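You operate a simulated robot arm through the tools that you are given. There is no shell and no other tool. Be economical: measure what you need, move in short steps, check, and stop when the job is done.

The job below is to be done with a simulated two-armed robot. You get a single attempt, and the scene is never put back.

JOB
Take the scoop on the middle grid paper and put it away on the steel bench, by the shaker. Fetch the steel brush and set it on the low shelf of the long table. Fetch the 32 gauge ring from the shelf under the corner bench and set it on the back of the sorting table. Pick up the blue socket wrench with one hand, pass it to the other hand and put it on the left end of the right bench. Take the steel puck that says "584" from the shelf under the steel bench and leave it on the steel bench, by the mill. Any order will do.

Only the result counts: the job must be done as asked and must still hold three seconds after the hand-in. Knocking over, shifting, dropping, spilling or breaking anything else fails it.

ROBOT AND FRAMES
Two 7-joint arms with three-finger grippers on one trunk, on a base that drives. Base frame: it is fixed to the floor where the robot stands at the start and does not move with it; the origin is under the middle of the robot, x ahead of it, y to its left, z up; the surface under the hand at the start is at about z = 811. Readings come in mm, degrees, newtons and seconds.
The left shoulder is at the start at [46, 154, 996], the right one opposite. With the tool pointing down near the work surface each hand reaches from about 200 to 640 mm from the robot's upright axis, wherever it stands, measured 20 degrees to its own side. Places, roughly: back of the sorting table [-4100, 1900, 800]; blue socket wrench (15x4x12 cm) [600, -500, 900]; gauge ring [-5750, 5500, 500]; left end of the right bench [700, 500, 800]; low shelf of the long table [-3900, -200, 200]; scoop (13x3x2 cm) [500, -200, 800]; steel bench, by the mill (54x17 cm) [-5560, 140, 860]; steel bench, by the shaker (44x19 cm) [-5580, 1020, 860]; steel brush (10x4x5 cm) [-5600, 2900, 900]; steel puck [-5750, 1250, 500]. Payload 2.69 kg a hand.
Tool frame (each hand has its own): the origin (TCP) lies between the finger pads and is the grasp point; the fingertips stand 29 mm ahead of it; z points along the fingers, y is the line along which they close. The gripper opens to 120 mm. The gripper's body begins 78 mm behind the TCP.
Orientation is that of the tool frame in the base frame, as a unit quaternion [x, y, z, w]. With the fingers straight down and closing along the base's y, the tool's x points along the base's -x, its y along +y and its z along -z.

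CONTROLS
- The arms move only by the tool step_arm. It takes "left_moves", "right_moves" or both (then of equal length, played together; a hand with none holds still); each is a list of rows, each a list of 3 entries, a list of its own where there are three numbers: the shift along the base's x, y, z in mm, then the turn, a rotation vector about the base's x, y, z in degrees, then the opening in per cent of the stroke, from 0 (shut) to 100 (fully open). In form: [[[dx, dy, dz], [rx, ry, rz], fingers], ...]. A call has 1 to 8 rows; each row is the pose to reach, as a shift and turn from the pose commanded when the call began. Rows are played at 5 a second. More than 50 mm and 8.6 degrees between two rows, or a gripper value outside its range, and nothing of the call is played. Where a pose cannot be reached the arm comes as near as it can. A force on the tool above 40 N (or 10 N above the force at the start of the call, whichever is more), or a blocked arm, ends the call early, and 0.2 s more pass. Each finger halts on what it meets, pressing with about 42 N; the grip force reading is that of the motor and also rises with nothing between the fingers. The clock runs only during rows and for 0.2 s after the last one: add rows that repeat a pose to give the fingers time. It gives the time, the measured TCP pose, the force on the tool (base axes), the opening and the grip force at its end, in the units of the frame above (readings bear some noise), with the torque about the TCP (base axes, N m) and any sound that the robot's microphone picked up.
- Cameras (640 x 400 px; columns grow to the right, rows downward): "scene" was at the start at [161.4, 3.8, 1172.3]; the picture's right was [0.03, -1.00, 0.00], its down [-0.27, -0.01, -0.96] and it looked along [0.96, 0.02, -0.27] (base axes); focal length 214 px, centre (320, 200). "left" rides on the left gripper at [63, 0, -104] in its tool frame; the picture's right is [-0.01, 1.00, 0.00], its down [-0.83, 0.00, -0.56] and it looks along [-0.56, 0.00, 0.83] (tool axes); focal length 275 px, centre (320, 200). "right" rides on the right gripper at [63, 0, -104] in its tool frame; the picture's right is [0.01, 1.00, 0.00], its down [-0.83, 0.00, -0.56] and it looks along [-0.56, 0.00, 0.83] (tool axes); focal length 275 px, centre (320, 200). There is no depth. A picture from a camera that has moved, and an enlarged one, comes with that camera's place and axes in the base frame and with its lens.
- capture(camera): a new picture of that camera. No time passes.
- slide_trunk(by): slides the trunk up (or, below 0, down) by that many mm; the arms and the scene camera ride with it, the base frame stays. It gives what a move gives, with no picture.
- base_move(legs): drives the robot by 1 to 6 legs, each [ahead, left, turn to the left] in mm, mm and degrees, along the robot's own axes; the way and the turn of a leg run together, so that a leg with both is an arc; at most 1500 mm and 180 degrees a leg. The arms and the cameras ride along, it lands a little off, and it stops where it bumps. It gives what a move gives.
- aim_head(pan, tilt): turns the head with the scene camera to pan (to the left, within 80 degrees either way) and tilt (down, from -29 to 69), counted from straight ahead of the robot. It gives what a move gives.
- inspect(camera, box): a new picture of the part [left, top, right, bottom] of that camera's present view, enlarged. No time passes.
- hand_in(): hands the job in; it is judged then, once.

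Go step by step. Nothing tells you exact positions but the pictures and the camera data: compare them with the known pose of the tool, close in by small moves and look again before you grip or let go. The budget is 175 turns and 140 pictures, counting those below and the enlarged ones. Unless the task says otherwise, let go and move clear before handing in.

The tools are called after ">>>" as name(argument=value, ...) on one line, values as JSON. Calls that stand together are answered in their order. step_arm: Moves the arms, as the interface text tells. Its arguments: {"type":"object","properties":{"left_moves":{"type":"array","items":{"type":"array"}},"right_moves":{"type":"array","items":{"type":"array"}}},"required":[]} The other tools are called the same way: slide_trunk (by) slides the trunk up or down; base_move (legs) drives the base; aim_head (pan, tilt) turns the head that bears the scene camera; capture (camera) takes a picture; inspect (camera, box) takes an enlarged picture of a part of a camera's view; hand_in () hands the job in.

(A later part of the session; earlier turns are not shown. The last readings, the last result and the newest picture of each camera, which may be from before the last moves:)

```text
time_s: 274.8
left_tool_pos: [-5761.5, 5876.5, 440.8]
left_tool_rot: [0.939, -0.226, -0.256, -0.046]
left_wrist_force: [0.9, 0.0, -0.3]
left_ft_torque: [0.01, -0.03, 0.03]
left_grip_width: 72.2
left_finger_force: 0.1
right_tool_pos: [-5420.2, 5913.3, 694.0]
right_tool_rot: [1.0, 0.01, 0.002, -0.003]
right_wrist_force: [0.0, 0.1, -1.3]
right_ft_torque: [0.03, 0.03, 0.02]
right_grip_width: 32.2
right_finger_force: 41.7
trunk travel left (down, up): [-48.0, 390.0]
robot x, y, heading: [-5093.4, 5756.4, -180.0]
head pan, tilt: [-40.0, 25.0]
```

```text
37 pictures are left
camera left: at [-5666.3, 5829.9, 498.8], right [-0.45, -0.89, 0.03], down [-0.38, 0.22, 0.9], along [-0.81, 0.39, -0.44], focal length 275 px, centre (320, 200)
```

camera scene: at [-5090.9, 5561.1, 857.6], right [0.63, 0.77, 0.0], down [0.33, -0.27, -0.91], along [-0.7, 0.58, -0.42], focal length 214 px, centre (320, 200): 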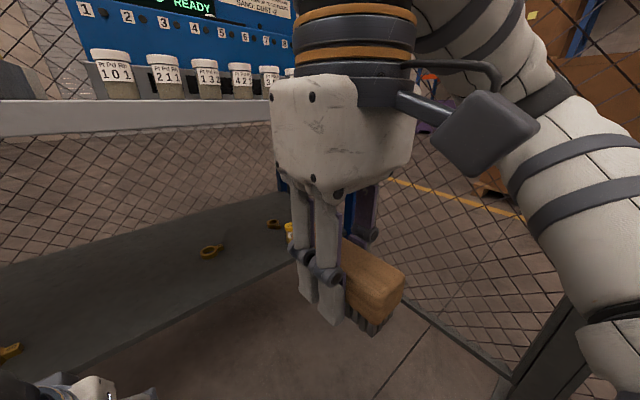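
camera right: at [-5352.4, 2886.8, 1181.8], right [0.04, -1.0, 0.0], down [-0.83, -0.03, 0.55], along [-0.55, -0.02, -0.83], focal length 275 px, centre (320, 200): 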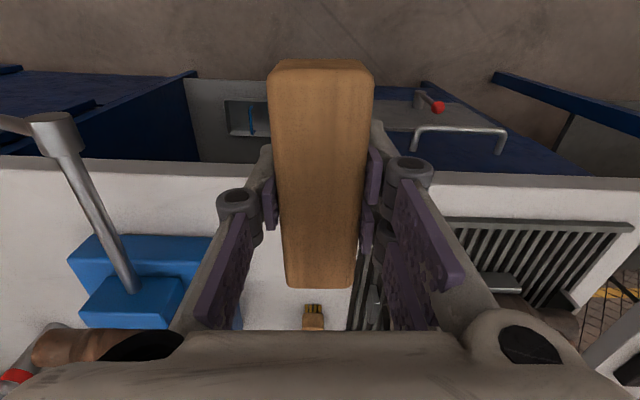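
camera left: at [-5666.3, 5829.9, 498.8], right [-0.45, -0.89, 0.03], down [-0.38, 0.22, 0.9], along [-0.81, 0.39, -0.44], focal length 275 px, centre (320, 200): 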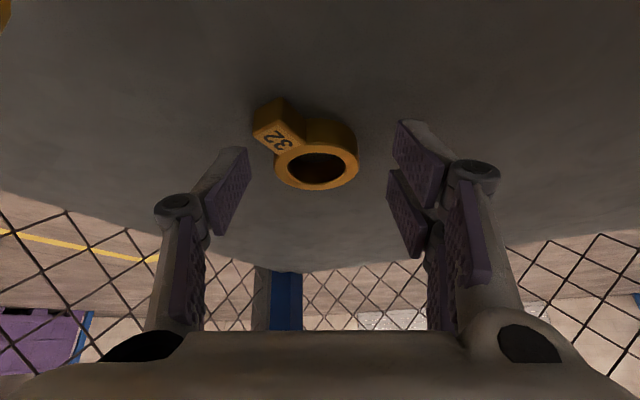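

Ring well framed. I go straight down in small steps until contact.

>>> step_arm(left_moves=[[[-1, 1, -4], [0, 0, 0], 60], [[-2, 1, -8], [0, 0, 0], 60]])

>>> step_arm(left_moves=[[[0, 0, -2], [0, 0, 0], 60], [[0, 0, -4], [0, 0, 0], 60]])

```text
time_s: 275.4
left_tool_pos: [-5763.2, 5878.5, 432.4]
left_tool_rot: [0.938, -0.227, -0.256, -0.047]
left_wrist_force: [2.3, 0.1, 3.9]
left_ft_torque: [-0.16, -0.04, 0.13]
left_grip_width: 73.2
left_finger_force: 0.5
right_tool_pos: [-5420.1, 5913.4, 693.8]
right_tool_rot: [1.0, 0.012, 0.0, -0.003]
right_wrist_force: [0.2, -0.1, -1.1]
right_ft_torque: [0.0, 0.0, 0.02]
right_grip_width: 32.2
right_finger_force: 42.5
trunk travel left (down, up): [-48.0, 390.0]
robot x, y, heading: [-5096.3, 5750.2, -179.9]
head pan, tilt: [-40.0, 25.0]
```

```text
time_s: 276.0
left_tool_pos: [-5765.7, 5877.7, 428.7]
left_tool_rot: [0.938, -0.226, -0.257, -0.046]
left_wrist_force: [-3.7, -1.1, 16.2]
left_ft_torque: [-0.75, 0.32, -0.1]
left_grip_width: 78.6
left_finger_force: 4.5
right_tool_pos: [-5421.3, 5913.4, 694.9]
right_tool_rot: [1.0, 0.012, 0.0, -0.003]
right_wrist_force: [-0.4, -0.2, -0.7]
right_ft_torque: [0.02, 0.03, 0.0]
right_grip_width: 32.2
right_finger_force: 42.0
trunk travel left (down, up): [-48.0, 390.0]
robot x, y, heading: [-5092.2, 5754.8, -179.9]
head pan, tilt: [-40.0, 25.0]
```

Shelf contact at TCP ≈ 432. I raise slightly and look before closing.

>>> step_arm(left_moves=[[[2, 0, 5], [0, 0, 0], 60], [[2, 0, 5], [0, 0, 0], 60]])

>>> capture(camera="left")

```text
time_s: 276.6
left_tool_pos: [-5761.1, 5877.9, 430.8]
left_tool_rot: [0.939, -0.227, -0.254, -0.047]
left_wrist_force: [-3.0, 0.0, 4.5]
left_ft_torque: [-0.14, 0.14, -0.14]
left_grip_width: 73.1
left_finger_force: 0.5
right_tool_pos: [-5421.2, 5913.4, 693.6]
right_tool_rot: [1.0, 0.011, 0.0, -0.003]
right_wrist_force: [0.3, -0.4, -0.8]
right_ft_torque: [0.0, 0.0, 0.01]
right_grip_width: 32.5
right_finger_force: 42.1
trunk travel left (down, up): [-48.0, 390.0]
robot x, y, heading: [-5095.9, 5757.9, -179.8]
head pan, tilt: [-40.0, 25.0]
```

```text
36 pictures are left
camera left: at [-5666.3, 5832.0, 491.3], right [-0.45, -0.89, 0.03], down [-0.38, 0.22, 0.9], along [-0.8, 0.4, -0.44], focal length 275 px, centre (320, 200)
```

left: 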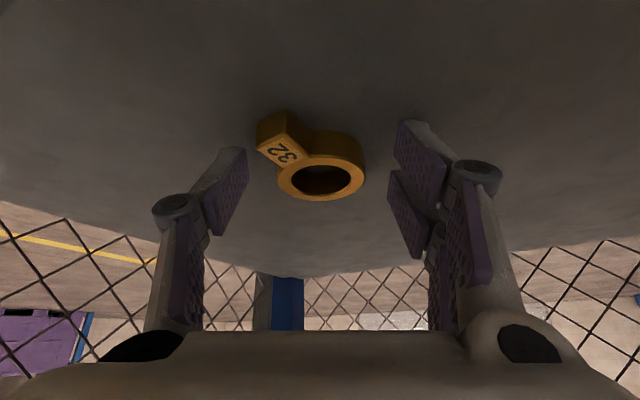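

The left finger might catch the ring's tab, so I shift 7 mm forward and 2 mm up, then close.

>>> step_arm(left_moves=[[[-6, 3, 3], [0, 0, 0], 60], [[-6, 3, 3], [0, 0, 0], 45], [[-6, 3, 3], [0, 0, 0], 35], [[-6, 3, 3], [0, 0, 0], 20], [[-6, 3, 3], [0, 0, 0], 0], [[-6, 3, 3], [0, 0, 0], 0]])

>>> capture(camera="left")

```text
time_s: 278.0
left_tool_pos: [-5767.3, 5881.2, 434.1]
left_tool_rot: [0.939, -0.226, -0.255, -0.048]
left_wrist_force: [0.0, -0.1, -0.5]
left_ft_torque: [-0.01, -0.02, 0.0]
left_grip_width: 48.7
left_finger_force: 41.7
right_tool_pos: [-5419.7, 5912.9, 692.7]
right_tool_rot: [1.0, 0.011, 0.001, -0.003]
right_wrist_force: [-0.1, 0.1, -1.4]
right_ft_torque: [-0.02, 0.0, 0.02]
right_grip_width: 31.9
right_finger_force: 42.0
trunk travel left (down, up): [-48.0, 390.0]
robot x, y, heading: [-5092.8, 5756.4, -179.6]
head pan, tilt: [-40.0, 25.0]
```

```text
35 pictures are left
camera left: at [-5672.6, 5834.3, 494.8], right [-0.45, -0.89, 0.03], down [-0.38, 0.22, 0.9], along [-0.81, 0.4, -0.44], focal length 275 px, centre (320, 200)
```

left: 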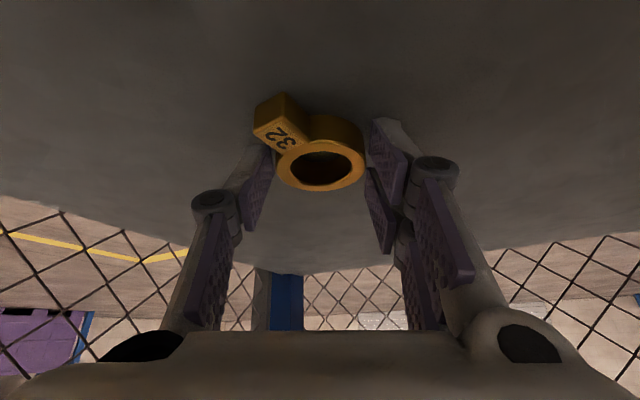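

The ring is held (48.7 mm). I lift, swing aside of the cup, then back the base out.

>>> step_arm(left_moves=[[[2, -1, 25], [0, 0, 0], 0], [[4, -3, 55], [0, 0, 0], 0], [[10, -25, 75], [0, 0, 0], 0], [[30, -60, 85], [0, 0, 0], 0], [[45, -85, 88], [0, 0, 0], 0]])

>>> capture(camera="left")

```text
time_s: 279.4
left_tool_pos: [-5676.0, 5844.6, 486.4]
left_tool_rot: [0.927, -0.297, -0.228, -0.027]
left_wrist_force: [0.2, 0.0, -0.4]
left_ft_torque: [0.0, -0.03, -0.01]
left_grip_width: 48.4
left_finger_force: 42.2
right_tool_pos: [-5419.4, 5913.3, 692.9]
right_tool_rot: [1.0, 0.014, 0.002, -0.005]
right_wrist_force: [-0.9, 1.0, -0.2]
right_ft_torque: [-0.02, 0.0, 0.01]
right_grip_width: 32.4
right_finger_force: 42.4
trunk travel left (down, up): [-48.0, 390.0]
robot x, y, heading: [-5092.0, 5756.6, -179.7]
head pan, tilt: [-40.0, 25.0]
stopped in row 5 (left hand): the arm was blocked; the commanded pose is now the measured one
```

```text
34 pictures are left
camera left: at [-5589.1, 5791.0, 552.3], right [-0.57, -0.82, 0.09], down [-0.37, 0.35, 0.86], along [-0.74, 0.46, -0.5], focal length 275 px, centre (320, 200)
```

left: 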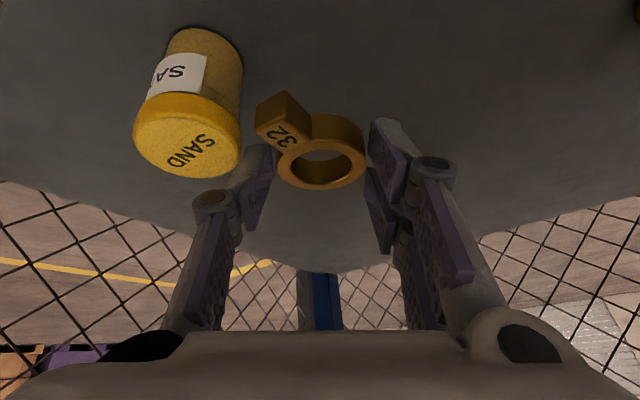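

Something blocked the arm (likely forearm under the bench). The cup is close to the finger, so I move purely sideways away from it first.

>>> step_arm(left_moves=[[[-3, -20, 0], [0, 0, 0], 0], [[-3, -40, 0], [0, 0, 0], 0], [[-3, -60, 0], [0, 0, 0], 0]])

>>> aim_head(pan=20, tilt=40)

>>> capture(camera="scene")

```text
time_s: 280.4
left_tool_pos: [-5653.7, 5811.0, 469.7]
left_tool_rot: [0.916, -0.34, -0.214, -0.014]
left_wrist_force: [-0.3, -1.1, -1.0]
left_ft_torque: [0.02, -0.05, 0.05]
left_grip_width: 47.5
left_finger_force: 42.0
right_tool_pos: [-5415.9, 5913.5, 693.9]
right_tool_rot: [1.0, 0.018, 0.001, -0.007]
right_wrist_force: [0.3, -0.2, -0.3]
right_ft_torque: [0.0, -0.01, 0.01]
right_grip_width: 32.3
right_finger_force: 41.5
trunk travel left (down, up): [-48.0, 390.0]
robot x, y, heading: [-5090.3, 5758.1, -180.4]
head pan, tilt: [-40.0, 25.0]
stopped in row 3 (left hand): the arm was blocked; the commanded pose is now the measured one
```

```text
time_s: 281.7
left_tool_pos: [-5654.8, 5811.4, 469.9]
left_tool_rot: [0.916, -0.339, -0.215, -0.014]
left_wrist_force: [0.1, -0.8, -0.8]
left_ft_torque: [0.02, 0.0, -0.01]
left_grip_width: 47.4
left_finger_force: 41.9
right_tool_pos: [-5416.9, 5912.5, 692.8]
right_tool_rot: [1.0, 0.018, 0.001, -0.007]
right_wrist_force: [0.4, -0.2, -0.7]
right_ft_torque: [0.02, 0.0, 0.01]
right_grip_width: 32.3
right_finger_force: 42.2
trunk travel left (down, up): [-48.0, 390.0]
robot x, y, heading: [-5093.9, 5756.5, 180.0]
head pan, tilt: [20.0, 40.0]
```

```text
33 pictures are left
camera scene: at [-5346.2, 5727.8, 791.0], right [-0.34, 0.94, 0.0], down [0.6, 0.22, -0.77], along [-0.72, -0.26, -0.64], focal length 214 px, centre (320, 200)
```

scene: 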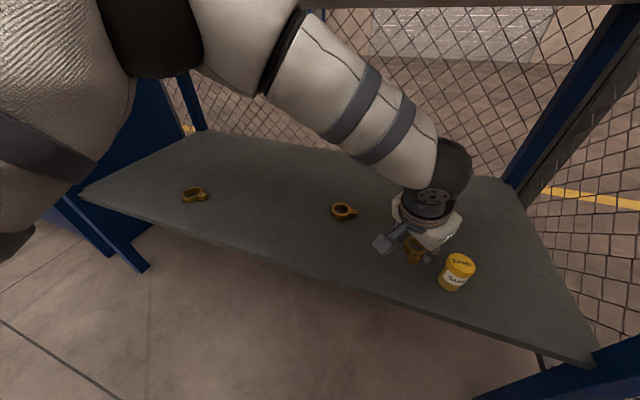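

The elbow is what meets the bench when retracting, so I leave the arm as is and drive the base out: diagonal away from the cup first, then straight back.

>>> base_move(legs=[[-35, 60, 0], [-330, 20, 0]])

>>> capture(camera="scene")

```text
time_s: 284.6
left_tool_pos: [-5296.5, 5732.5, 470.1]
left_tool_rot: [0.915, -0.341, -0.215, -0.014]
left_wrist_force: [-0.3, 1.2, -1.8]
left_ft_torque: [0.01, 0.0, 0.0]
left_grip_width: 47.4
left_finger_force: 42.1
right_tool_pos: [-5057.8, 5834.7, 691.4]
right_tool_rot: [1.0, 0.017, 0.002, -0.006]
right_wrist_force: [-0.1, -0.3, -1.0]
right_ft_torque: [-0.04, -0.01, -0.01]
right_grip_width: 32.2
right_finger_force: 42.4
trunk travel left (down, up): [-48.0, 390.0]
robot x, y, heading: [-4734.5, 5670.4, 179.8]
head pan, tilt: [20.0, 40.0]
```

```text
32 pictures are left
camera scene: at [-4988.8, 5649.0, 790.5], right [-0.34, 0.94, 0.0], down [0.6, 0.22, -0.77], along [-0.72, -0.26, -0.64], focal length 214 px, centre (320, 200)
```

scene: 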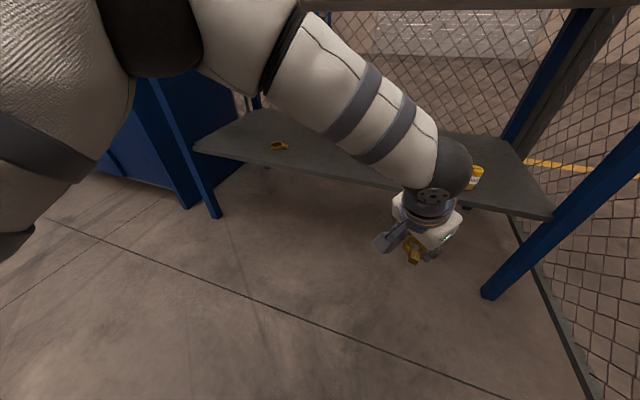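

Out cleanly with both items. I raise the trunk and check the corner bench.

>>> slide_trunk(by=385)

>>> aim_head(pan=0, tilt=28)

>>> capture(camera="scene")

```text
time_s: 288.3
left_tool_pos: [-5296.3, 5732.0, 853.4]
left_tool_rot: [0.916, -0.34, -0.214, -0.014]
left_wrist_force: [-0.9, -0.4, -0.5]
left_ft_torque: [-0.01, -0.02, -0.01]
left_grip_width: 47.3
left_finger_force: 42.2
right_tool_pos: [-5058.2, 5835.8, 1075.5]
right_tool_rot: [1.0, 0.017, 0.003, -0.007]
right_wrist_force: [0.8, -0.5, -1.9]
right_ft_torque: [-0.02, 0.0, 0.03]
right_grip_width: 32.1
right_finger_force: 42.2
trunk travel left (down, up): [-433.0, 5.0]
robot x, y, heading: [-4729.2, 5675.4, 179.6]
head pan, tilt: [20.0, 40.0]
```

```text
time_s: 289.1
left_tool_pos: [-5296.5, 5733.3, 854.3]
left_tool_rot: [0.915, -0.34, -0.215, -0.014]
left_wrist_force: [0.4, -0.3, -0.1]
left_ft_torque: [-0.02, 0.01, -0.03]
left_grip_width: 47.4
left_finger_force: 41.6
right_tool_pos: [-5058.2, 5835.9, 1076.3]
right_tool_rot: [1.0, 0.018, 0.003, -0.006]
right_wrist_force: [-0.3, 0.3, -1.1]
right_ft_torque: [0.0, 0.02, -0.02]
right_grip_width: 32.4
right_finger_force: 42.3
trunk travel left (down, up): [-433.0, 5.0]
robot x, y, heading: [-4733.4, 5677.2, 180.0]
head pan, tilt: [0.0, 28.0]
```

```text
31 pictures are left
camera scene: at [-4834.2, 5677.6, 1230.8], right [0.0, 1.0, 0.0], down [0.47, 0.0, -0.88], along [-0.88, 0.0, -0.47], focal length 214 px, centre (320, 200)
```

scene: 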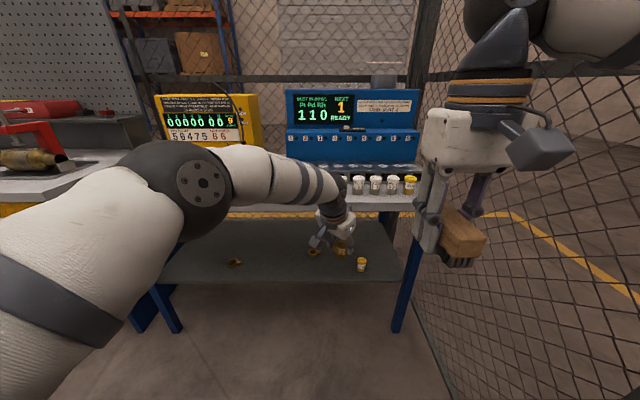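

All intact. I bring the left hand home with a plain 30° forward tilt (ring level).

>>> step_arm(left_moves=[[[20, -30, 25], [1.1, 0.45, 4.9], 0], [[40, -60, 50], [2.2, 0.9, 9.7], 0], [[65, -90, 70], [3.3, 1.35, 14.6], 0], [[90, -120, 90], [4.4, 1.8, 19.4], 0], [[115, -150, 105], [5.4, 2.2, 24.3], 0], [[140, -180, 120], [6.5, 2.7, 29.1], 0], [[160, -205, 130], [7.6, 3.15, 34], 0], [[180, -225, 140], [8.7, 3.6, 38.8], 0]])

>>> capture(camera="left")

```text
time_s: 290.9
left_tool_pos: [-5117.1, 5507.4, 995.0]
left_tool_rot: [0.965, 0.0, -0.261, 0.0]
left_wrist_force: [0.3, -0.6, -0.8]
left_ft_torque: [-0.03, 0.02, -0.03]
left_grip_width: 47.3
left_finger_force: 42.0
right_tool_pos: [-5057.4, 5833.9, 1075.8]
right_tool_rot: [1.0, 0.017, 0.002, -0.007]
right_wrist_force: [-0.2, -0.8, -0.9]
right_ft_torque: [0.05, 0.0, 0.0]
right_grip_width: 32.1
right_finger_force: 42.4
trunk travel left (down, up): [-433.0, 5.0]
robot x, y, heading: [-4731.7, 5677.0, 179.8]
head pan, tilt: [0.0, 28.0]
```

```text
30 pictures are left
camera left: at [-5010.1, 5507.2, 1054.5], right [0.0, -1.0, 0.0], down [-0.44, 0.0, 0.9], along [-0.9, 0.0, -0.44], focal length 275 px, centre (320, 200)
```

left: 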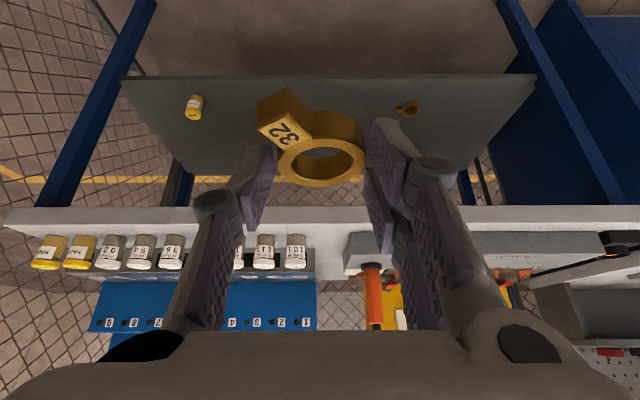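

Now to the sorting table: I drive to the aisle centre, turn to -y and go to y ≈ 1950.

>>> base_move(legs=[[190, 0, 0], [0, 0, 90], [1300, 0, 0], [1300, 0, 0]])

>>> aim_head(pan=20, tilt=20)

>>> capture(camera="scene")

```text
time_s: 308.6
left_tool_pos: [-4716.8, 2675.8, 995.1]
left_tool_rot: [0.679, 0.686, -0.182, 0.185]
left_wrist_force: [0.4, -0.2, -0.9]
left_ft_torque: [0.02, 0.0, 0.0]
left_grip_width: 47.4
left_finger_force: 41.7
right_tool_pos: [-5044.8, 2730.1, 1076.6]
right_tool_rot: [0.69, 0.724, -0.003, -0.006]
right_wrist_force: [0.2, -1.0, -1.9]
right_ft_torque: [0.01, 0.01, -0.04]
right_grip_width: 32.2
right_finger_force: 42.4
trunk travel left (down, up): [-433.0, 5.0]
robot x, y, heading: [-4894.3, 3061.1, -89.3]
head pan, tilt: [0.0, 28.0]
```

```text
time_s: 309.5
left_tool_pos: [-4717.6, 2675.0, 994.6]
left_tool_rot: [0.678, 0.687, -0.183, 0.186]
left_wrist_force: [-0.6, 0.1, -0.7]
left_ft_torque: [0.05, -0.01, 0.0]
left_grip_width: 47.3
left_finger_force: 41.9
right_tool_pos: [-5046.7, 2730.2, 1074.9]
right_tool_rot: [0.691, 0.723, -0.002, -0.006]
right_wrist_force: [0.3, -1.2, -1.1]
right_ft_torque: [-0.01, 0.0, 0.02]
right_grip_width: 32.4
right_finger_force: 42.3
trunk travel left (down, up): [-433.0, 5.0]
robot x, y, heading: [-4893.3, 3057.1, -89.4]
head pan, tilt: [20.0, 20.0]
```

```text
29 pictures are left
camera scene: at [-4859.8, 2963.5, 1243.7], right [-0.94, -0.35, 0.0], down [-0.12, 0.32, -0.94], along [0.33, -0.88, -0.34], focal length 214 px, centre (320, 200)
```

scene: 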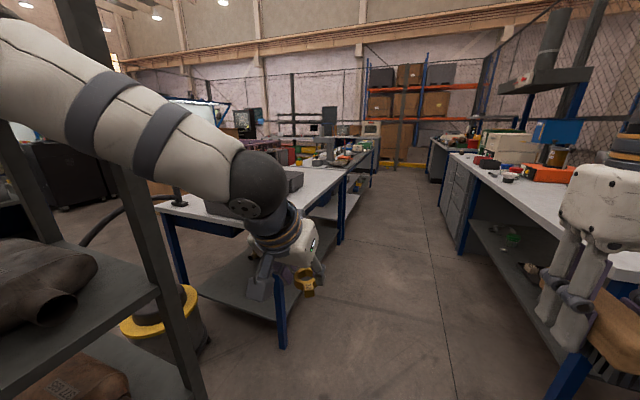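

The sorting table's near corner leg is at ~[-4330, 2200]. I continue to y ≈ 1880 and turn to face +x.

>>> base_move(legs=[[1170, 0, -0.6], [0, 0, 90]])

>>> aim_head(pan=0, tilt=28)

>>> capture(camera="scene")

```text
time_s: 319.2
left_tool_pos: [-4497.2, 2064.3, 993.8]
left_tool_rot: [-0.002, 0.966, 0.001, 0.26]
left_wrist_force: [0.0, 0.0, -2.0]
left_ft_torque: [0.0, 0.0, 0.01]
left_grip_width: 47.0
left_finger_force: 41.5
right_tool_pos: [-4553.4, 1738.4, 1075.7]
right_tool_rot: [-0.019, 1.0, -0.006, -0.002]
right_wrist_force: [0.2, 0.3, -1.7]
right_ft_torque: [0.02, -0.01, 0.02]
right_grip_width: 32.2
right_finger_force: 42.1
trunk travel left (down, up): [-433.0, 5.0]
robot x, y, heading: [-4880.5, 1895.7, 0.3]
head pan, tilt: [20.0, 20.0]
```

```text
time_s: 320.0
left_tool_pos: [-4495.1, 2063.3, 995.7]
left_tool_rot: [-0.002, 0.966, 0.001, 0.26]
left_wrist_force: [-0.5, -0.6, -0.9]
left_ft_torque: [0.01, 0.02, -0.02]
left_grip_width: 47.0
left_finger_force: 42.8
right_tool_pos: [-4552.8, 1738.7, 1075.8]
right_tool_rot: [-0.019, 1.0, -0.007, -0.002]
right_wrist_force: [1.3, 0.1, -1.3]
right_ft_torque: [0.01, 0.01, -0.02]
right_grip_width: 32.3
right_finger_force: 41.8
trunk travel left (down, up): [-433.0, 5.0]
robot x, y, heading: [-4880.1, 1898.2, 0.2]
head pan, tilt: [0.0, 28.0]
```

```text
28 pictures are left
camera scene: at [-4781.1, 1897.7, 1230.9], right [0.0, -1.0, 0.0], down [-0.47, 0.0, -0.88], along [0.88, 0.0, -0.47], focal length 214 px, centre (320, 200)
```

scene: 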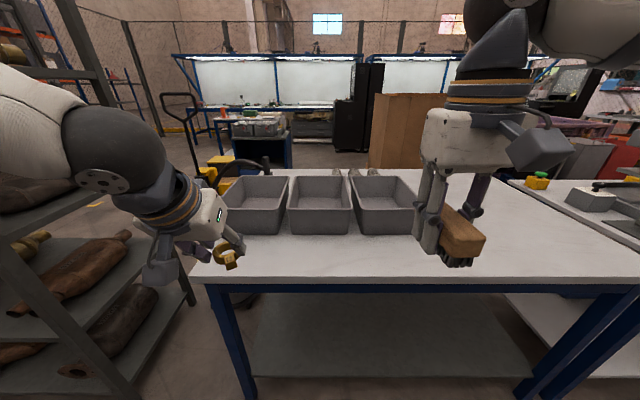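

The table's near strip is free before three grey bins. I zoom in to learn the table layout precisely.

>>> inspect(camera="scene", box=[180, 150, 560, 300])

```text
1.68 times, centred on (370, 225) of scene
camera zoom: at [-4781.1, 1897.7, 1230.9], right [0.0, -1.0, 0.0], down [-0.47, 0.0, -0.88], along [0.88, 0.0, -0.47], focal length 361 px, centre (236, 158)
```

zoom: 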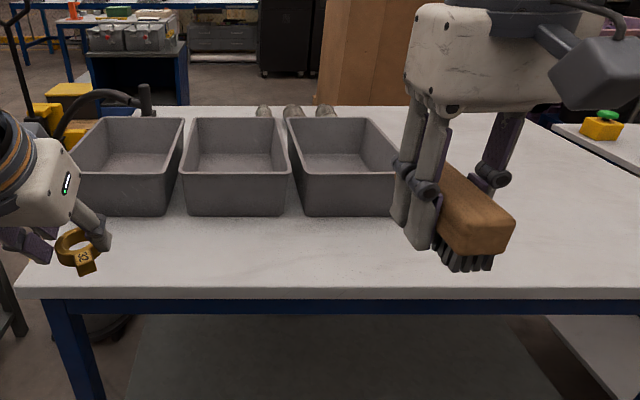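

The bins occupy the middle, so the free spot nearest the named point is right before them, x ≈ -4250, y ≈ 1920. I adjust the stance and lower the trunk a little.

>>> base_move(legs=[[90, -110, -0.2]])

>>> slide_trunk(by=-60)

>>> step_arm(left_moves=[[[30, -10, -10], [0, 0, 0], 0], [[60, -20, -20], [0, 0, 0], 0], [[90, -30, -30], [0, 0, 0], 0]])

>>> capture(camera="left")

```text
time_s: 321.5
left_tool_pos: [-4406.8, 1954.7, 994.5]
left_tool_rot: [-0.001, 0.966, 0.001, 0.259]
left_wrist_force: [-0.5, -0.1, -1.4]
left_ft_torque: [0.03, 0.03, 0.01]
left_grip_width: 47.1
left_finger_force: 42.2
right_tool_pos: [-4464.9, 1628.4, 1076.0]
right_tool_rot: [-0.02, 1.0, -0.006, -0.002]
right_wrist_force: [-0.6, -0.1, -1.1]
right_ft_torque: [0.06, -0.01, 0.03]
right_grip_width: 32.5
right_finger_force: 41.4
trunk travel left (down, up): [-433.0, 5.0]
robot x, y, heading: [-4792.5, 1785.3, -0.0]
head pan, tilt: [0.0, 28.0]
```

```text
time_s: 322.5
left_tool_pos: [-4406.7, 1954.6, 936.6]
left_tool_rot: [-0.002, 0.965, 0.001, 0.261]
left_wrist_force: [-0.9, 0.5, -0.9]
left_ft_torque: [0.0, 0.0, 0.02]
left_grip_width: 47.2
left_finger_force: 42.4
right_tool_pos: [-4464.9, 1627.8, 1016.1]
right_tool_rot: [-0.019, 1.0, -0.006, -0.002]
right_wrist_force: [0.4, 0.0, -0.9]
right_ft_torque: [-0.03, 0.0, -0.04]
right_grip_width: 32.2
right_finger_force: 41.8
trunk travel left (down, up): [-373.0, 65.0]
robot x, y, heading: [-4791.7, 1784.7, -0.1]
head pan, tilt: [0.0, 28.0]
```

```text
time_s: 323.3
left_tool_pos: [-4315.7, 1924.5, 904.2]
left_tool_rot: [-0.001, 0.965, 0.001, 0.261]
left_wrist_force: [0.5, -0.4, -0.4]
left_ft_torque: [-0.01, 0.04, 0.0]
left_grip_width: 47.2
left_finger_force: 41.7
right_tool_pos: [-4464.8, 1627.1, 1015.4]
right_tool_rot: [-0.02, 1.0, -0.005, -0.002]
right_wrist_force: [0.0, 0.1, -1.1]
right_ft_torque: [-0.01, -0.04, -0.02]
right_grip_width: 32.4
right_finger_force: 42.0
trunk travel left (down, up): [-373.0, 65.0]
robot x, y, heading: [-4792.0, 1783.5, 0.2]
head pan, tilt: [0.0, 28.0]
```

```text
26 pictures are left
camera left: at [-4424.2, 1924.7, 963.5], right [0.0, 1.0, 0.0], down [0.44, 0.0, 0.9], along [0.9, 0.0, -0.44], focal length 275 px, centre (320, 200)
```

left: 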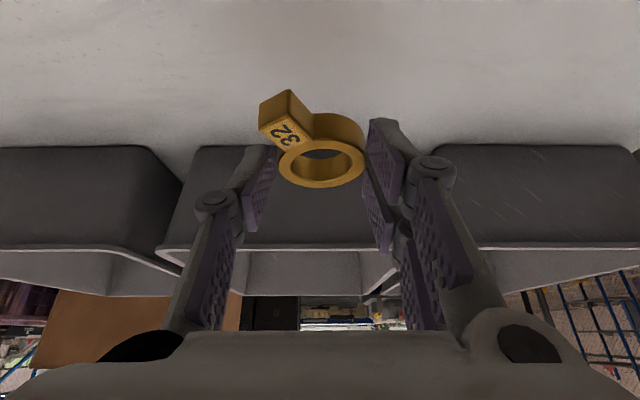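

Bins' front base is at x ≈ -4207 and table at z ≈ 800. I move to TCP x ≈ -4268 and lower close to the table.

>>> step_arm(left_moves=[[[25, 0, -25], [0, 0, 0], 0], [[47, 0, -45], [0, 0, 0], 0], [[47, 0, -62], [0, 0, 0], 0]])

>>> step_arm(left_moves=[[[0, 0, -2], [0, 0, 0], 0], [[0, 0, -4], [0, 0, 0], 0], [[0, 0, -6], [0, 0, 0], 0]])

>>> capture(camera="left")

```text
time_s: 324.1
left_tool_pos: [-4270.6, 1925.9, 844.8]
left_tool_rot: [0.0, 0.965, 0.0, 0.261]
left_wrist_force: [0.6, 0.4, -2.1]
left_ft_torque: [0.0, -0.04, 0.0]
left_grip_width: 47.3
left_finger_force: 42.1
right_tool_pos: [-4465.2, 1627.7, 1015.6]
right_tool_rot: [-0.019, 1.0, -0.006, -0.002]
right_wrist_force: [-0.4, -0.3, -0.9]
right_ft_torque: [-0.02, 0.0, 0.0]
right_grip_width: 32.4
right_finger_force: 41.6
trunk travel left (down, up): [-373.0, 65.0]
robot x, y, heading: [-4788.9, 1786.0, 0.1]
head pan, tilt: [0.0, 28.0]
```

```text
time_s: 324.9
left_tool_pos: [-4269.9, 1924.8, 838.4]
left_tool_rot: [-0.002, 0.965, 0.0, 0.262]
left_wrist_force: [-3.5, 0.8, 11.8]
left_ft_torque: [0.31, -0.16, 0.09]
left_grip_width: 47.4
left_finger_force: 42.8
right_tool_pos: [-4467.4, 1627.9, 1016.1]
right_tool_rot: [-0.019, 1.0, -0.006, -0.002]
right_wrist_force: [-0.1, -0.7, -0.5]
right_ft_torque: [0.03, -0.01, -0.02]
right_grip_width: 32.4
right_finger_force: 42.1
trunk travel left (down, up): [-373.0, 65.0]
robot x, y, heading: [-4790.6, 1780.6, 0.2]
head pan, tilt: [0.0, 28.0]
```

```text
25 pictures are left
camera left: at [-4378.5, 1925.2, 897.6], right [0.0, 1.0, 0.0], down [0.44, 0.0, 0.9], along [0.9, 0.0, -0.44], focal length 275 px, centre (320, 200)
```

left: 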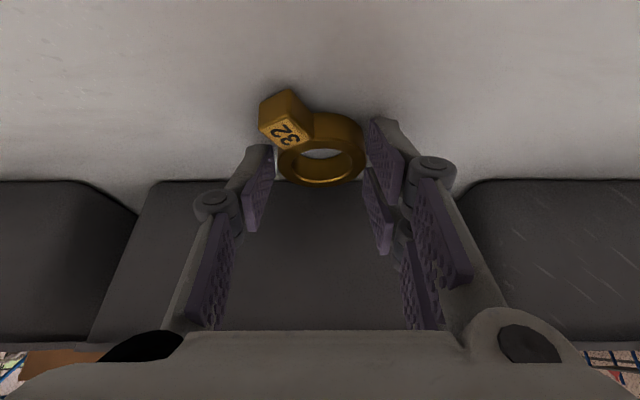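

Contact (12 N). I open the fingers gently and back off upwards.

>>> step_arm(left_moves=[[[0, 0, 2], [0, 0, 0], 0], [[0, 0, 2], [0, 0, 0], 48], [[0, 0, 2], [0, 0, 0], 62], [[-3, 0, 8], [0, 0, 0], 65], [[-12, 0, 30], [0, 0, 0], 65], [[-30, 0, 65], [0, 0, 0], 65], [[-60, 0, 95], [0, 0, 0], 65], [[-90, 0, 120], [0, 0, 0], 65]])

>>> capture(camera="left")

```text
time_s: 326.7
left_tool_pos: [-4361.1, 1924.3, 955.8]
left_tool_rot: [-0.002, 0.966, 0.001, 0.26]
left_wrist_force: [0.0, -1.1, 1.3]
left_ft_torque: [0.01, -0.04, 0.01]
left_grip_width: 78.0
left_finger_force: 0.0
right_tool_pos: [-4465.8, 1627.6, 1016.9]
right_tool_rot: [-0.019, 1.0, -0.006, -0.003]
right_wrist_force: [-0.4, 0.3, -1.0]
right_ft_torque: [-0.04, -0.01, 0.01]
right_grip_width: 32.0
right_finger_force: 41.5
trunk travel left (down, up): [-373.0, 65.0]
robot x, y, heading: [-4784.8, 1786.4, 0.1]
head pan, tilt: [0.0, 28.0]
```

```text
24 pictures are left
camera left: at [-4468.4, 1925.2, 1014.3], right [0.0, 1.0, 0.0], down [0.44, 0.0, 0.9], along [0.9, 0.0, -0.44], focal length 275 px, centre (320, 200)
```

left: 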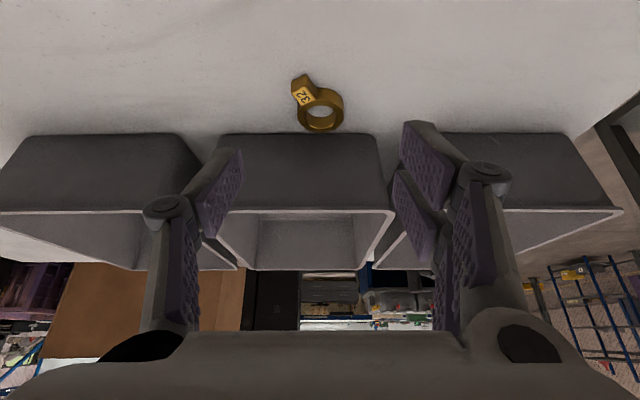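

The ring is set before the bins. I tuck the left hand and drive back down the aisle (sideways, facing +x) towards y ≈ -1900.

>>> step_arm(left_moves=[[[-20, 10, 25], [0, 7, 0], 80], [[-40, 20, 50], [0, 14, 0], 100], [[-60, 30, 75], [0, 21, 0], 100], [[-80, 40, 95], [0, 28, 0], 100], [[-90, 45, 100], [0, 30, 0], 100]])

>>> base_move(legs=[[-110, 0, 0], [0, -1400, 0], [0, -1400, 0]])

>>> base_move(legs=[[0, -890, 0]])

>>> aim_head(pan=0, tilt=20)

>>> capture(camera="scene")

```text
time_s: 327.9
left_tool_pos: [-4451.5, 1971.5, 1056.2]
left_tool_rot: [-0.001, 1.0, 0.001, 0.0]
left_wrist_force: [-0.7, -0.5, -0.1]
left_ft_torque: [-0.04, -0.02, 0.03]
left_grip_width: 119.9
left_finger_force: 0.1
right_tool_pos: [-4465.6, 1627.9, 1016.8]
right_tool_rot: [-0.019, 1.0, -0.005, -0.002]
right_wrist_force: [-0.6, 0.4, -2.0]
right_ft_torque: [-0.02, 0.0, -0.02]
right_grip_width: 32.2
right_finger_force: 42.0
trunk travel left (down, up): [-373.0, 65.0]
robot x, y, heading: [-4792.3, 1786.4, 0.0]
head pan, tilt: [0.0, 28.0]
```

```text
time_s: 350.1
left_tool_pos: [-4557.7, -820.7, 1056.3]
left_tool_rot: [-0.002, 1.0, 0.001, 0.001]
left_wrist_force: [0.3, -0.6, -1.3]
left_ft_torque: [-0.04, 0.01, -0.02]
left_grip_width: 120.0
left_finger_force: 0.0
right_tool_pos: [-4571.8, -1164.4, 1016.2]
right_tool_rot: [-0.02, 1.0, -0.007, -0.003]
right_wrist_force: [0.1, -0.4, -0.4]
right_ft_torque: [0.01, 0.0, -0.01]
right_grip_width: 32.5
right_finger_force: 42.3
trunk travel left (down, up): [-373.0, 65.0]
robot x, y, heading: [-4901.9, -1006.8, 0.2]
head pan, tilt: [0.0, 28.0]
```

```text
time_s: 357.3
left_tool_pos: [-4562.8, -1715.4, 1054.9]
left_tool_rot: [0.011, 1.0, 0.001, 0.001]
left_wrist_force: [0.4, -0.2, 0.0]
left_ft_torque: [0.01, -0.01, -0.03]
left_grip_width: 119.9
left_finger_force: 0.1
right_tool_pos: [-4583.9, -2058.0, 1015.4]
right_tool_rot: [-0.008, 1.0, -0.006, -0.003]
right_wrist_force: [-0.1, 0.4, -0.5]
right_ft_torque: [-0.01, 0.04, -0.01]
right_grip_width: 32.4
right_finger_force: 41.9
trunk travel left (down, up): [-373.0, 65.0]
robot x, y, heading: [-4904.7, -1891.8, -1.2]
head pan, tilt: [0.0, 28.0]
```

```text
time_s: 357.9
left_tool_pos: [-4562.7, -1714.2, 1055.3]
left_tool_rot: [0.011, 1.0, 0.0, 0.001]
left_wrist_force: [0.0, -0.6, 0.3]
left_ft_torque: [-0.02, 0.0, 0.03]
left_grip_width: 119.9
left_finger_force: 0.2
right_tool_pos: [-4583.4, -2056.8, 1015.0]
right_tool_rot: [-0.008, 1.0, -0.007, -0.003]
right_wrist_force: [-0.3, 0.4, -1.4]
right_ft_torque: [-0.02, 0.01, -0.01]
right_grip_width: 32.1
right_finger_force: 42.1
trunk travel left (down, up): [-373.0, 65.0]
robot x, y, heading: [-4905.9, -1897.7, -1.3]
head pan, tilt: [0.0, 20.0]
```

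```text
23 pictures are left
camera scene: at [-4749.8, -1894.6, 1174.6], right [-0.02, -1.0, 0.0], down [-0.34, 0.01, -0.94], along [0.94, -0.02, -0.34], focal length 214 px, centre (320, 200)
```

scene: 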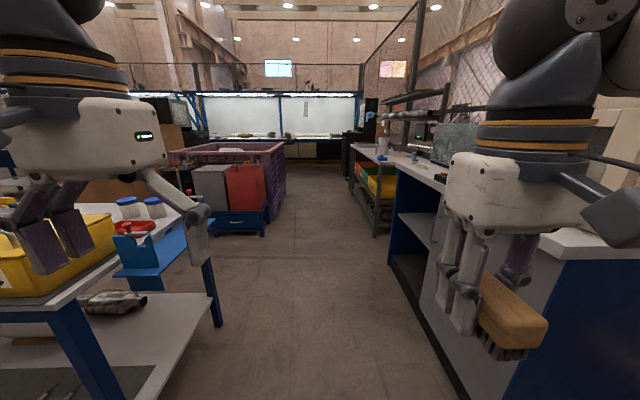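

The corridor is clear. I drive east to x ≈ -3160, turn to +y and look.

>>> base_move(legs=[[0, 0, 1.3], [900, 0, 0], [850, 0, 0], [0, 0, 90]])

>>> capture(camera="scene")

```text
time_s: 370.9
left_tool_pos: [-3363.5, -1557.9, 1055.5]
left_tool_rot: [0.714, -0.7, -0.002, -0.001]
left_wrist_force: [-0.1, 0.1, 0.5]
left_ft_torque: [0.0, -0.04, 0.02]
left_grip_width: 120.0
left_finger_force: 0.1
right_tool_pos: [-3019.3, -1563.8, 1016.8]
right_tool_rot: [0.727, -0.686, 0.006, -0.003]
right_wrist_force: [0.0, 0.3, -1.9]
right_ft_torque: [0.04, 0.01, -0.01]
right_grip_width: 32.4
right_finger_force: 41.9
trunk travel left (down, up): [-373.0, 65.0]
robot x, y, heading: [-3171.6, -1891.3, 91.3]
head pan, tilt: [0.0, 20.0]
```

```text
22 pictures are left
camera scene: at [-3175.9, -1732.3, 1174.6], right [1.0, 0.02, 0.0], down [0.01, -0.34, -0.94], along [-0.02, 0.94, -0.34], focal length 214 px, centre (320, 200)
```

scene: 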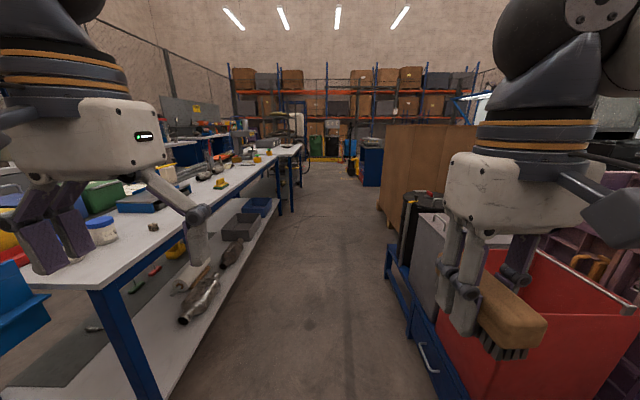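

The shelf's east strip is visible with parts near y ≈ -740 and -270; free between. I turn to face -x here and slide right to y ≈ -650.

>>> base_move(legs=[[0, 0, 88.7], [40, -1240, 0]])

>>> aim_head(pan=0, tilt=50)

>>> slide_trunk(by=-280)

>>> capture(camera="scene")

```text
time_s: 384.4
left_tool_pos: [-3577.6, -861.5, 1055.6]
left_tool_rot: [1.0, 0.016, -0.001, 0.0]
left_wrist_force: [0.1, 0.4, -0.2]
left_ft_torque: [0.01, 0.01, 0.0]
left_grip_width: 120.1
left_finger_force: 0.1
right_tool_pos: [-3575.6, -518.6, 1016.5]
right_tool_rot: [0.999, 0.035, 0.003, -0.006]
right_wrist_force: [-0.1, 1.2, -1.8]
right_ft_torque: [-0.03, -0.01, 0.0]
right_grip_width: 32.2
right_finger_force: 42.3
trunk travel left (down, up): [-373.0, 65.0]
robot x, y, heading: [-3243.1, -665.0, -178.3]
head pan, tilt: [0.0, 20.0]
```

```text
time_s: 385.4
left_tool_pos: [-3577.3, -861.5, 1056.0]
left_tool_rot: [1.0, 0.018, -0.001, 0.001]
left_wrist_force: [0.9, 0.3, 0.2]
left_ft_torque: [-0.04, -0.03, 0.02]
left_grip_width: 119.9
left_finger_force: 0.0
right_tool_pos: [-3574.5, -518.0, 1016.0]
right_tool_rot: [0.999, 0.035, 0.002, -0.006]
right_wrist_force: [0.0, -0.3, -1.5]
right_ft_torque: [0.02, 0.01, 0.0]
right_grip_width: 32.4
right_finger_force: 42.2
trunk travel left (down, up): [-373.0, 65.0]
robot x, y, heading: [-3241.9, -668.4, -178.4]
head pan, tilt: [0.0, 50.0]
```

```text
time_s: 388.2
left_tool_pos: [-3593.7, -861.8, 758.1]
left_tool_rot: [1.0, 0.017, 0.023, 0.0]
left_wrist_force: [0.8, -0.2, 1.0]
left_ft_torque: [0.02, 0.02, 0.01]
left_grip_width: 120.1
left_finger_force: 0.0
right_tool_pos: [-3575.3, -519.3, 736.5]
right_tool_rot: [0.999, 0.035, 0.003, -0.007]
right_wrist_force: [0.5, 0.4, -1.3]
right_ft_torque: [-0.01, -0.02, 0.0]
right_grip_width: 32.2
right_finger_force: 41.7
trunk travel left (down, up): [-93.0, 345.0]
robot x, y, heading: [-3242.4, -668.1, -178.1]
head pan, tilt: [0.0, 50.0]
```

```text
21 pictures are left
camera scene: at [-3481.0, -671.9, 826.1], right [-0.03, 1.0, 0.0], down [0.77, 0.02, -0.64], along [-0.64, -0.02, -0.77], focal length 214 px, centre (320, 200)
```

scene: 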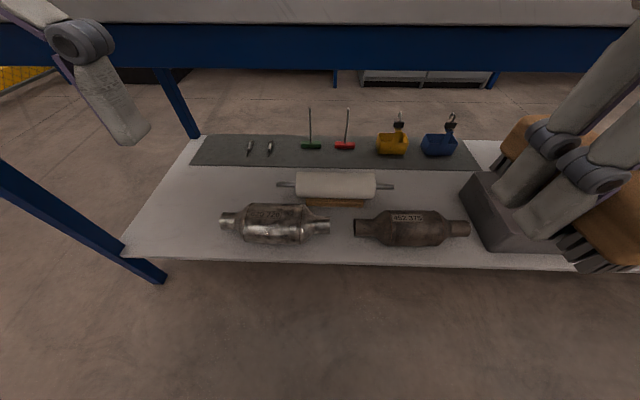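

The shelf shows a free patch at about [-4005, -260] behind the second converter, near the named point. I slide right, lower the trunk fully, and lower both hands below the table frame (bottom ≈ z 735) before going in.

>>> base_move(legs=[[0, -255, -1.8]])

>>> slide_trunk(by=-88)

>>> step_arm(left_moves=[[[0, 0, -40], [0, 0, 0], 60], [[0, 0, -80], [0, 0, 0], 30], [[0, 0, -120], [0, 0, 0], 20], [[0, 0, -160], [0, 0, 0], 20], [[0, 0, -200], [0, 0, 0], 20], [[0, 0, -225], [0, 0, 0], 20]], right_moves=[[[0, 0, -40], [0, 0, 0], 0], [[0, 0, -80], [0, 0, 0], 0], [[0, 0, -120], [0, 0, 0], 0], [[0, 0, -160], [0, 0, 0], 0], [[0, 0, -200], [0, 0, 0], 0], [[0, 0, -215], [0, 0, 0], 0]])

>>> capture(camera="scene")

```text
time_s: 390.8
left_tool_pos: [-3602.9, -595.9, 758.0]
left_tool_rot: [1.0, 0.002, 0.024, 0.0]
left_wrist_force: [0.1, 0.3, 1.3]
left_ft_torque: [-0.01, 0.01, -0.02]
left_grip_width: 120.1
left_finger_force: 0.0
right_tool_pos: [-3575.2, -253.1, 736.0]
right_tool_rot: [1.0, 0.022, 0.003, -0.006]
right_wrist_force: [-0.4, -0.6, -1.1]
right_ft_torque: [0.02, -0.01, 0.0]
right_grip_width: 32.4
right_finger_force: 41.9
trunk travel left (down, up): [-93.0, 345.0]
robot x, y, heading: [-3248.5, -410.8, -179.6]
head pan, tilt: [0.0, 50.0]
```

```text
time_s: 392.0
left_tool_pos: [-3602.5, -595.6, 667.5]
left_tool_rot: [1.0, 0.003, 0.023, -0.001]
left_wrist_force: [1.0, 0.2, 0.1]
left_ft_torque: [-0.02, -0.01, 0.01]
left_grip_width: 120.1
left_finger_force: 0.1
right_tool_pos: [-3576.4, -253.1, 647.7]
right_tool_rot: [1.0, 0.02, 0.002, -0.006]
right_wrist_force: [0.3, 0.2, -1.4]
right_ft_torque: [-0.02, -0.03, -0.06]
right_grip_width: 32.3
right_finger_force: 41.8
trunk travel left (down, up): [-5.0, 433.0]
robot x, y, heading: [-3250.3, -410.9, -179.8]
head pan, tilt: [0.0, 50.0]
```

```text
time_s: 393.4
left_tool_pos: [-3605.5, -595.3, 442.4]
left_tool_rot: [1.0, 0.002, 0.024, 0.0]
left_wrist_force: [-0.1, 0.1, 0.0]
left_ft_torque: [0.0, 0.01, -0.01]
left_grip_width: 23.9
left_finger_force: 0.1
right_tool_pos: [-3594.6, -258.3, 435.6]
right_tool_rot: [1.0, 0.021, 0.002, -0.007]
right_wrist_force: [0.2, 0.8, -1.6]
right_ft_torque: [-0.02, 0.0, 0.01]
right_grip_width: 32.3
right_finger_force: 42.3
right hand out of reach, approached as far as the arm can: row 4, 5, 6
trunk travel left (down, up): [-5.0, 433.0]
robot x, y, heading: [-3250.4, -411.0, -179.9]
head pan, tilt: [0.0, 50.0]
```

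```text
20 pictures are left
camera scene: at [-3510.9, -409.7, 742.2], right [0.0, 1.0, 0.0], down [0.77, 0.0, -0.64], along [-0.64, 0.0, -0.77], focal length 214 px, centre (320, 200)
```

scene: 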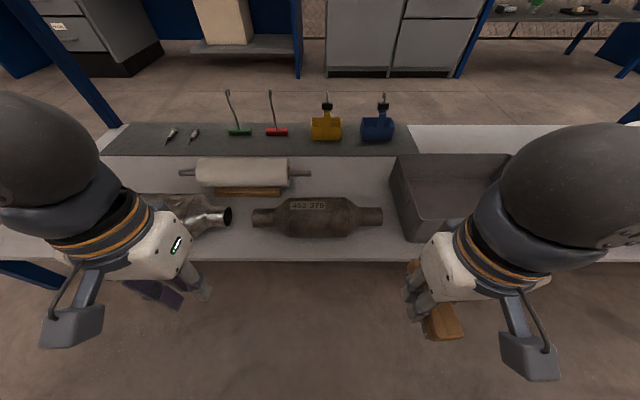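

Good view: free patch between roll, converter and grey box around [-4020, -310]. I drive in gently (base 50 mm left, 170 mm ahead).

>>> base_move(legs=[[0, 50, 0], [90, 0, 0], [80, 0, 0]])

>>> step_arm(right_moves=[[[-40, 0, 0], [0, 0, -1], 0], [[-80, 0, 0], [0, 0, -2], 0], [[-120, 0, 0], [0, 0, -2], 0]])

>>> capture(camera="right")

>>> capture(camera="scene")

```text
time_s: 395.8
left_tool_pos: [-3760.4, -646.3, 442.7]
left_tool_rot: [1.0, 0.001, 0.023, -0.002]
left_wrist_force: [-0.1, 0.5, 0.0]
left_ft_torque: [-0.01, -0.01, -0.01]
left_grip_width: 24.1
left_finger_force: 0.1
right_tool_pos: [-3747.0, -309.9, 435.0]
right_tool_rot: [1.0, 0.02, 0.004, -0.007]
right_wrist_force: [-0.1, 0.2, -0.9]
right_ft_torque: [-0.02, 0.02, -0.02]
right_grip_width: 32.3
right_finger_force: 42.0
trunk travel left (down, up): [-5.0, 433.0]
robot x, y, heading: [-3403.7, -461.2, -180.2]
head pan, tilt: [0.0, 50.0]
stopped in leg 3: the robot was blocked; the commanded pose is now the measured one
```

```text
time_s: 396.6
left_tool_pos: [-3760.0, -645.6, 443.4]
left_tool_rot: [1.0, 0.002, 0.022, -0.001]
left_wrist_force: [-0.4, -0.3, 0.1]
left_ft_torque: [0.01, 0.05, 0.0]
left_grip_width: 24.2
left_finger_force: 0.1
right_tool_pos: [-3869.3, -309.2, 435.8]
right_tool_rot: [1.0, 0.003, 0.004, -0.007]
right_wrist_force: [0.5, -0.4, -0.6]
right_ft_torque: [0.0, -0.02, -0.02]
right_grip_width: 32.3
right_finger_force: 42.1
trunk travel left (down, up): [-5.0, 433.0]
robot x, y, heading: [-3406.0, -460.0, -179.9]
head pan, tilt: [0.0, 50.0]
```

```text
19 pictures are left
camera right: at [-3806.0, -309.4, 541.0], right [0.01, -1.0, -0.01], down [-0.83, -0.02, 0.55], along [-0.55, 0.01, -0.84], focal length 275 px, centre (320, 200)
```

right: 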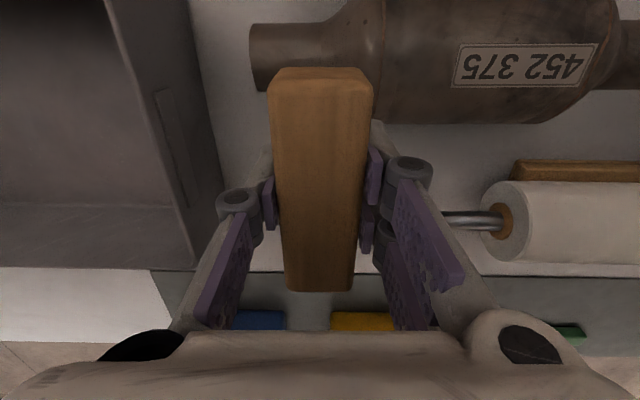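

```text
18 pictures are left
camera scene: at [-3665.3, -459.7, 742.2], right [0.0, 1.0, 0.0], down [0.77, 0.0, -0.64], along [-0.64, 0.0, -0.77], focal length 214 px, centre (320, 200)
```

scene: 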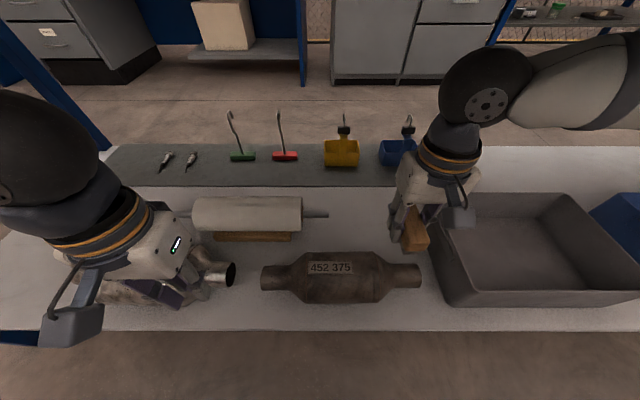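

The base touched something and stopped at x ≈ -3404, which suffices. I move the brush out to x ≈ -4005 and lower towards the shelf.

>>> step_arm(right_moves=[[[-45, 0, 0], [0, 0, 0], 0], [[-90, 0, -5], [0, 0, 0], 0], [[-136, 0, -15], [0, 0, 0], 0], [[-136, 0, -60], [0, 0, 0], 0], [[-136, 0, -105], [0, 0, 0], 0]])

>>> capture(camera="right")

```text
time_s: 397.8
left_tool_pos: [-3760.5, -645.5, 443.3]
left_tool_rot: [1.0, 0.001, 0.022, -0.001]
left_wrist_force: [0.6, -0.3, -0.1]
left_ft_torque: [0.02, 0.01, -0.02]
left_grip_width: 24.2
left_finger_force: 0.0
right_tool_pos: [-4002.4, -310.3, 332.3]
right_tool_rot: [1.0, 0.004, 0.003, -0.007]
right_wrist_force: [0.0, 1.1, -1.2]
right_ft_torque: [0.01, -0.01, -0.02]
right_grip_width: 32.3
right_finger_force: 42.4
trunk travel left (down, up): [-5.0, 433.0]
robot x, y, heading: [-3401.5, -458.6, -179.8]
head pan, tilt: [0.0, 50.0]
```

```text
17 pictures are left
camera right: at [-3939.9, -309.9, 435.8], right [0.01, -1.0, -0.01], down [-0.83, -0.02, 0.55], along [-0.55, 0.01, -0.83], focal length 275 px, centre (320, 200)
```

right: 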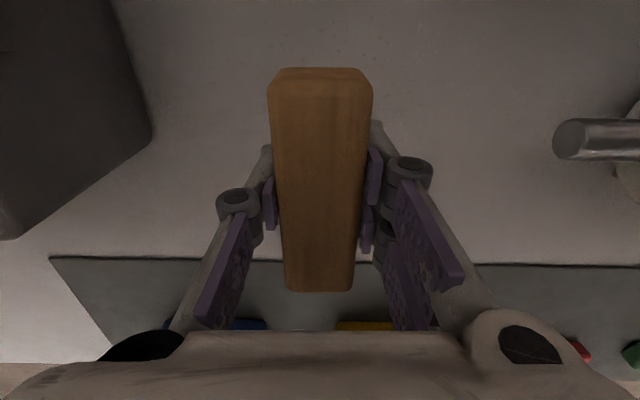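

The patch is clear. I lower close to the shelf, shifting 10 mm further from the converter, then feel for contact.

>>> step_arm(right_moves=[[[-10, 0, -40], [0, 0, 0], 0], [[-10, 0, -75], [0, 0, 0], 0], [[-10, 0, -90], [0, 0, 0], 0]])

>>> step_arm(right_moves=[[[0, 0, -3], [0, 0, 0], 0], [[0, 0, -6], [0, 0, 0], 0]])

```text
time_s: 398.5
left_tool_pos: [-3759.5, -645.5, 444.6]
left_tool_rot: [1.0, 0.001, 0.023, -0.001]
left_wrist_force: [-0.5, -0.3, -0.2]
left_ft_torque: [-0.02, 0.04, 0.01]
left_grip_width: 23.9
left_finger_force: 0.0
right_tool_pos: [-4012.8, -308.0, 267.3]
right_tool_rot: [1.0, 0.003, 0.005, -0.006]
right_wrist_force: [6.5, 1.7, 13.3]
right_ft_torque: [-0.29, 0.07, 0.14]
right_grip_width: 32.2
right_finger_force: 41.8
trunk travel left (down, up): [-5.0, 433.0]
robot x, y, heading: [-3403.0, -460.2, -180.1]
head pan, tilt: [0.0, 50.0]
stopped in row 3 (right hand): the force on the tool passed its limit at 75 N (the readings are from after the stop); the commanded pose is now the measured one
```

```text
time_s: 398.9
left_tool_pos: [-3759.1, -644.9, 444.7]
left_tool_rot: [1.0, 0.001, 0.023, -0.001]
left_wrist_force: [-0.6, -0.2, 0.5]
left_ft_torque: [-0.06, 0.01, -0.02]
left_grip_width: 23.8
left_finger_force: 0.2
right_tool_pos: [-4013.1, -309.9, 269.4]
right_tool_rot: [1.0, 0.002, 0.004, -0.006]
right_wrist_force: [9.2, 1.5, 18.1]
right_ft_torque: [-0.35, 0.08, 0.14]
right_grip_width: 32.2
right_finger_force: 42.2
trunk travel left (down, up): [-5.0, 433.0]
robot x, y, heading: [-3402.5, -461.6, -180.0]
head pan, tilt: [0.0, 50.0]
stopped in row 2 (right hand): the force on the tool passed its limit at 45 N (the readings are from after the stop); the commanded pose is now the measured one
```

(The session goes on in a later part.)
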